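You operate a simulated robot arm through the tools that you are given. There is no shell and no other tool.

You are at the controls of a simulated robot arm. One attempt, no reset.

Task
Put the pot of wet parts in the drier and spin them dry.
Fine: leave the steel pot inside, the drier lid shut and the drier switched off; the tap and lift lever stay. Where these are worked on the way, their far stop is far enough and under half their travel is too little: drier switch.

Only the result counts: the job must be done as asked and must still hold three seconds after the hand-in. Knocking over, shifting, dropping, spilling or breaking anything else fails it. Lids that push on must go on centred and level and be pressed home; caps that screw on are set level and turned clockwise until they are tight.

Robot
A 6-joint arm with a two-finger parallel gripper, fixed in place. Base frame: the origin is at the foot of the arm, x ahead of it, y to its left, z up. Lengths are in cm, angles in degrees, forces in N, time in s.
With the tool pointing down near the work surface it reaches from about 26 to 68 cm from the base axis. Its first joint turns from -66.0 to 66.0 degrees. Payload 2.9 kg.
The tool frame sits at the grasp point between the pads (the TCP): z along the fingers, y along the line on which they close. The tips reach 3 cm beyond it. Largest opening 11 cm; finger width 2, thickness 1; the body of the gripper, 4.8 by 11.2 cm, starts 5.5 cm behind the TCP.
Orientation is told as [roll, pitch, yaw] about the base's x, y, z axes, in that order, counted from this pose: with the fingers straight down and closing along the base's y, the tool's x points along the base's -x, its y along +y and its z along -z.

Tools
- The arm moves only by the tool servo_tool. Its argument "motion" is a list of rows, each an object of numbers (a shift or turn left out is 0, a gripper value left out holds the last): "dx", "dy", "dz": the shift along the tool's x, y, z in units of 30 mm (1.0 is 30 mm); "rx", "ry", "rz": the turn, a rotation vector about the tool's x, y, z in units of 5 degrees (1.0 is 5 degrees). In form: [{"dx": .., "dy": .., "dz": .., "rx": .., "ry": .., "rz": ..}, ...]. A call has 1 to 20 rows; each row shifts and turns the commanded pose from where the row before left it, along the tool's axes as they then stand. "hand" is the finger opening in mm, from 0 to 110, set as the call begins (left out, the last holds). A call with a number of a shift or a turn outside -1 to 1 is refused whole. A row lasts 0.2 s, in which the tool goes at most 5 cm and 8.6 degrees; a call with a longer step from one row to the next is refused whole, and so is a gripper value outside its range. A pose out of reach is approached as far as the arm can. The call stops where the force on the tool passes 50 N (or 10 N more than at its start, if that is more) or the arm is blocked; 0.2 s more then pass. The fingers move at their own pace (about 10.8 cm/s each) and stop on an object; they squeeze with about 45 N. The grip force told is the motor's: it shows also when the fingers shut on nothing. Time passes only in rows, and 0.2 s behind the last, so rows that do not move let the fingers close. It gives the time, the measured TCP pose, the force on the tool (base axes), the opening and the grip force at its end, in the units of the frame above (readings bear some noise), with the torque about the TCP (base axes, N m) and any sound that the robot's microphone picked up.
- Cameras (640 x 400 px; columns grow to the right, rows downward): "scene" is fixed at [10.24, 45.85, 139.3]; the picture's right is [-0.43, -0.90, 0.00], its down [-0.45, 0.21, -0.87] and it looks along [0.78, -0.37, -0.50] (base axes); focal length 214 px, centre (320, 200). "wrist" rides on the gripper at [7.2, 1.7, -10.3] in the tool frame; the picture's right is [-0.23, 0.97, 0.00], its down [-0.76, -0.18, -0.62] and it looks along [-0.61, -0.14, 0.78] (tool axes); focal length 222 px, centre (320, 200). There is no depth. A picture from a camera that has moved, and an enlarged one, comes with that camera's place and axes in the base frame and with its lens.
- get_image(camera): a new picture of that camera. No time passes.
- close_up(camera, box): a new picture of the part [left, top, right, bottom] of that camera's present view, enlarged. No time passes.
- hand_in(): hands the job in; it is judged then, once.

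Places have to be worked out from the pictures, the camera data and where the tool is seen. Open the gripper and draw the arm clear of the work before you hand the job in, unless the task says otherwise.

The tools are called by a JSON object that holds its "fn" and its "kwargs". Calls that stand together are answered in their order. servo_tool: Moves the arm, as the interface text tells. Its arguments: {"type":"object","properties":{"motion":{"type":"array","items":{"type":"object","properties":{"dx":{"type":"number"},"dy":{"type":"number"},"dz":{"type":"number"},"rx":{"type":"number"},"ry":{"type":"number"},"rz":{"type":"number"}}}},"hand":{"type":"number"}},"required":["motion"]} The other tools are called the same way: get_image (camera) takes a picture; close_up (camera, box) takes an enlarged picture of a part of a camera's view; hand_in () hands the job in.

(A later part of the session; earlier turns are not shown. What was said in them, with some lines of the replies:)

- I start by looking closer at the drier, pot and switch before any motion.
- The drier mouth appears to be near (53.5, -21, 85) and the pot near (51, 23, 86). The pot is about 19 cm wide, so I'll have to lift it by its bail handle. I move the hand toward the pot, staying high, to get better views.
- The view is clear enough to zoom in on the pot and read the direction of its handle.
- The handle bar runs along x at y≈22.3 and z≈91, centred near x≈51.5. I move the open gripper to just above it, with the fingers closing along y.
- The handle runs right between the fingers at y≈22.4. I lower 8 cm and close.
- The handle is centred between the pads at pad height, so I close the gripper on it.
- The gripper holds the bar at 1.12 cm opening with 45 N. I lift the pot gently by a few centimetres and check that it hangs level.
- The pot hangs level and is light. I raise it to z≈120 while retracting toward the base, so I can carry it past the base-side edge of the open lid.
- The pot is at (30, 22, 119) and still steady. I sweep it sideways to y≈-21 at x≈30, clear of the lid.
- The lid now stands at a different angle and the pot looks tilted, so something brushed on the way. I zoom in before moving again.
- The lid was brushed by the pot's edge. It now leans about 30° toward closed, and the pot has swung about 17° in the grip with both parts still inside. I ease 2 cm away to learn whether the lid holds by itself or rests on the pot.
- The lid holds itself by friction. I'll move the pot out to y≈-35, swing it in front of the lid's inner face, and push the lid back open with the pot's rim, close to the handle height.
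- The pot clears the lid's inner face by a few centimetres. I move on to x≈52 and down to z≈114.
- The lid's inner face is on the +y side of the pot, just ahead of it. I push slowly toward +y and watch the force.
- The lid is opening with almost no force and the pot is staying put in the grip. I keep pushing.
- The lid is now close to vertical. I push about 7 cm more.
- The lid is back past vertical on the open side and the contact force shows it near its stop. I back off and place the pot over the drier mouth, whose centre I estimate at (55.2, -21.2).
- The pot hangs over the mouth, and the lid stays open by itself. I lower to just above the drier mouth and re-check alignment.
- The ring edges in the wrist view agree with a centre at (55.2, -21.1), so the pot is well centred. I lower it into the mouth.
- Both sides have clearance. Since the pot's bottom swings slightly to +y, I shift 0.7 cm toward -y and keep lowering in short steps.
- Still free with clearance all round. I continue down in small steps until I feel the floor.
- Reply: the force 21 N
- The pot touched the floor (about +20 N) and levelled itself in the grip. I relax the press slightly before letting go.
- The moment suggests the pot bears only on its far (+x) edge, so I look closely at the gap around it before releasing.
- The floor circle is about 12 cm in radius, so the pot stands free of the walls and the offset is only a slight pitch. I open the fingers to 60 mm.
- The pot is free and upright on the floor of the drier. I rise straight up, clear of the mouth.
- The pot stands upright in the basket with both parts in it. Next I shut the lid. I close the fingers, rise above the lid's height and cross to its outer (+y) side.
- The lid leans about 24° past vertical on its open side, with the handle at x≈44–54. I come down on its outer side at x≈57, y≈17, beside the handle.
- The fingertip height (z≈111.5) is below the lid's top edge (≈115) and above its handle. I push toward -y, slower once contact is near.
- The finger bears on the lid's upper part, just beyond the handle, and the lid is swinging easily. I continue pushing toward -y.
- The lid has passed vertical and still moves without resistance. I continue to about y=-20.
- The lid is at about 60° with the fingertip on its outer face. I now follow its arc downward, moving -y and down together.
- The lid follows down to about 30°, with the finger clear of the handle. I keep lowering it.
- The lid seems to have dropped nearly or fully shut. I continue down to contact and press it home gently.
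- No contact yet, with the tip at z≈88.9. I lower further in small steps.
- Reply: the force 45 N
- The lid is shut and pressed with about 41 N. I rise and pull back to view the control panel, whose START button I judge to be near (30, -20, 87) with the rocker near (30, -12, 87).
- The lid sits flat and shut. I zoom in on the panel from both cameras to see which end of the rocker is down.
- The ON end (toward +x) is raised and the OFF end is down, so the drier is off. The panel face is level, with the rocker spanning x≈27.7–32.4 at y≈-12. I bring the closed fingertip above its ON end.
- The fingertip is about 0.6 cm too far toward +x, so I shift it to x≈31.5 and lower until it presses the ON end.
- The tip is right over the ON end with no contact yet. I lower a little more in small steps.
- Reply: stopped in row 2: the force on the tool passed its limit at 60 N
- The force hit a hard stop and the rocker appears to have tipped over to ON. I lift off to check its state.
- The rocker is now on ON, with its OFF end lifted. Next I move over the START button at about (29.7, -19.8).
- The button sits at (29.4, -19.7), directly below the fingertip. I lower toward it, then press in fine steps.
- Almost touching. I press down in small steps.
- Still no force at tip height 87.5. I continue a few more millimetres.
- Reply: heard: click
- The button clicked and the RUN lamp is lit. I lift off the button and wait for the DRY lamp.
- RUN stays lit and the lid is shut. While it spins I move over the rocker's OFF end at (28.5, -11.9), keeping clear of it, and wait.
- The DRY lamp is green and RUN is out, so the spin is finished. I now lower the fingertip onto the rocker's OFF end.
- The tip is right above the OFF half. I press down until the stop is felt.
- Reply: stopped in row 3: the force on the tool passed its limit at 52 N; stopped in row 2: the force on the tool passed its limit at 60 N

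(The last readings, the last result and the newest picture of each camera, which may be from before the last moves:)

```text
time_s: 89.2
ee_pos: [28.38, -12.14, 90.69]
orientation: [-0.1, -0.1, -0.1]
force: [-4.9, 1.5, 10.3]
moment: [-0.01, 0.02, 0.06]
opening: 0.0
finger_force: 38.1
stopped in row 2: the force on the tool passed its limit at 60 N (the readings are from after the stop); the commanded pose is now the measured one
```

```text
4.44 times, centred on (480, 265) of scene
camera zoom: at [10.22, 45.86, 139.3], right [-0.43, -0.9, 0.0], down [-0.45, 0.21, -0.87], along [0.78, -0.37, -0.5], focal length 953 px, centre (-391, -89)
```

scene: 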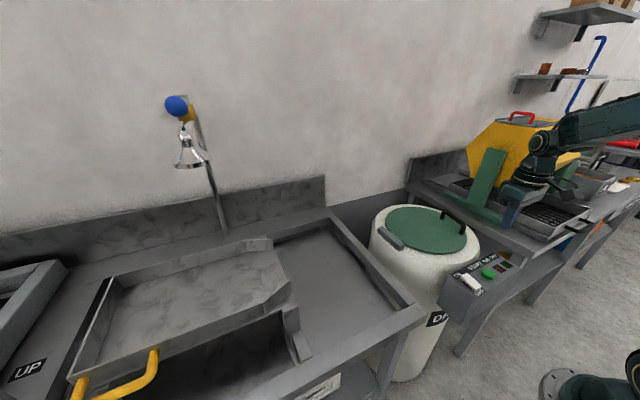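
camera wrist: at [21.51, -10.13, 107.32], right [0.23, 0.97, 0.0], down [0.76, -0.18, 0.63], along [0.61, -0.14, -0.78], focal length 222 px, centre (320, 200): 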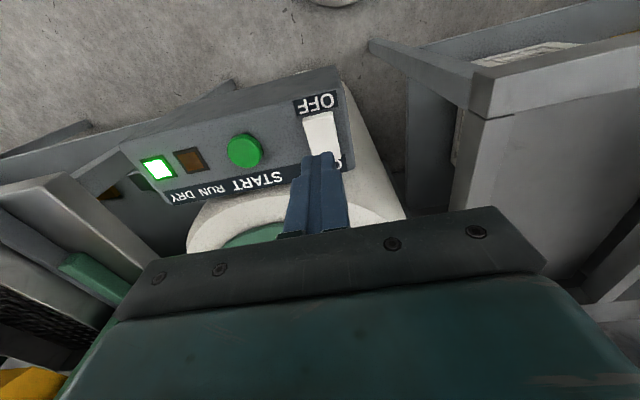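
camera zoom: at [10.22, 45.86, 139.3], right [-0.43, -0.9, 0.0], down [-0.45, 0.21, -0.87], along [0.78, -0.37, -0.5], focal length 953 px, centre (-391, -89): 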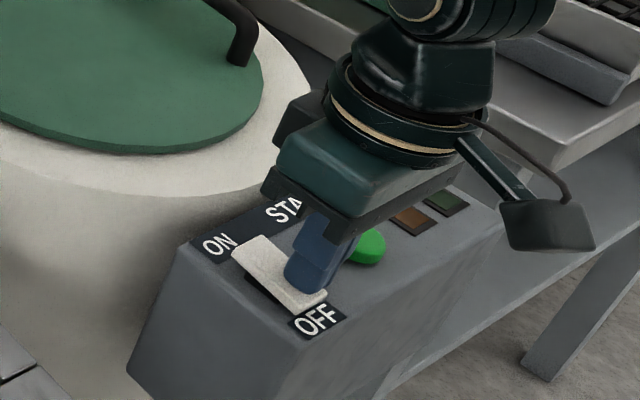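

The rocker tipped to OFF at its hard stop and the DRY lamp went out. I lift off, retract clear, and open the gripper.

{"fn": "servo_tool", "kwargs": {"motion": [{"dz": -0.3}, {"dz": -0.6}, {"dz": -0.8}, {"dz": -0.8}, {"dz": -0.8}, {"dz": -0.8}, {"dz": -0.8}, {"dz": -0.8}, {"dz": -0.8}, {"dz": -0.8}, {"dz": -0.6}, {}]}}

{"fn": "servo_tool", "kwargs": {"hand": 110, "motion": [{}, {}, {}, {}, {}]}}

{"fn": "close_up", "kwargs": {"camera": "scene", "box": [440, 255, 520, 305]}}

{"fn": "get_image", "kwargs": {"camera": "scene"}}

{"fn": "get_image", "kwargs": {"camera": "wrist"}}

```text
time_s: 91.8
ee_pos: [28.35, -11.98, 114.41]
orientation: [-0.1, -0.2, -0.1]
force: [-0.1, -0.1, -0.2]
moment: [-0.03, 0.01, 0.0]
opening: 0.0
finger_force: 38.0
```

```text
time_s: 93.0
ee_pos: [28.35, -11.89, 114.41]
orientation: [-0.1, -0.3, -0.1]
force: [-0.2, 0.1, -1.0]
moment: [-0.02, -0.03, 0.0]
opening: 11.01
finger_force: 0.1
```

```text
8.00 times, centred on (480, 280) of scene
camera zoom: at [10.24, 45.85, 139.3], right [-0.43, -0.9, 0.0], down [-0.45, 0.21, -0.87], along [0.78, -0.37, -0.5], focal length 1716 px, centre (-960, -440)
```

zoom: 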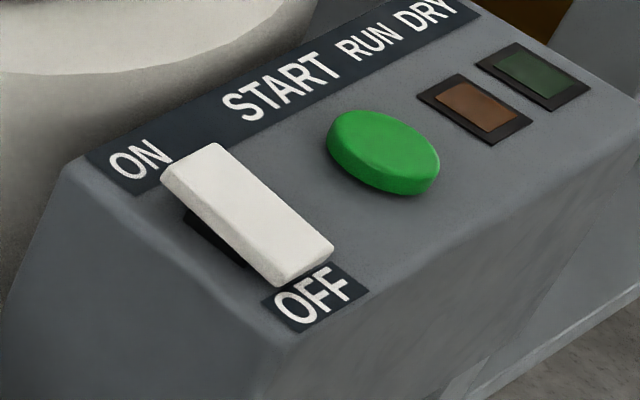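

```text
taken
```

scene: 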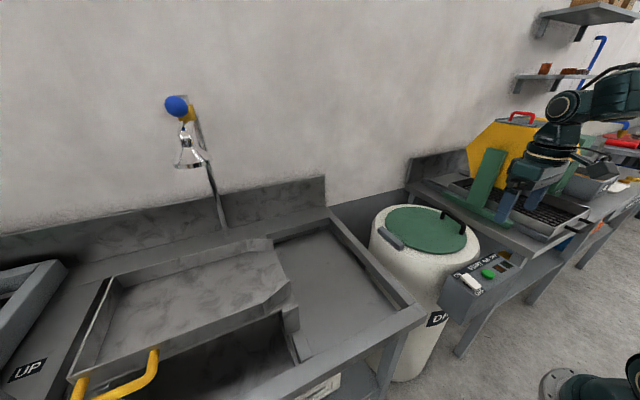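

```text
taken
camera wrist: at [21.28, -10.27, 124.62], right [0.23, 0.97, 0.0], down [0.76, -0.18, 0.63], along [0.61, -0.14, -0.78], focal length 222 px, centre (320, 200)
```

wrist: 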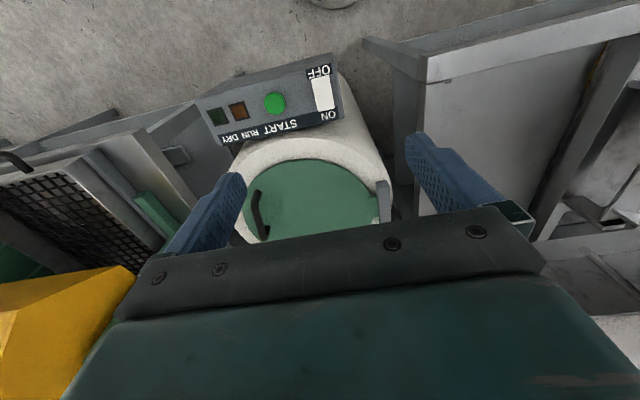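

Everything matches the task. The pot is inside the shut drier, the spin ran through to DRY, the rocker is back on OFF with both lamps out, and the tap and lift lever are untouched. The gripper is open and clear, so I hand in.

{"fn": "hand_in", "kwargs": {}}

```text
The job is handed in.
```

The pot of parts is in the drier and has been spun dry. The drier lid is shut and pressed down, and the drier switch is back on OFF. I've handed the job in; no verdict has come back yet.

- **Spin:** after I pressed START the RUN lamp lit. It then went out and the DRY lamp came on, and only then did I switch off. Both lamps are now dark.
- **Lid bump:** while carrying the pot across, I brushed the open lid. It swung partway toward closed, and the pot tilted about 17° in the grip. I pushed the lid back open with the pot's side, and the pot levelled when I set it on the drier floor. Both parts stayed in the pot, and I saw nothing else shifted.
- **Left alone:** I did not touch the tap or the lift lever. The gripper is open and clear of the work.
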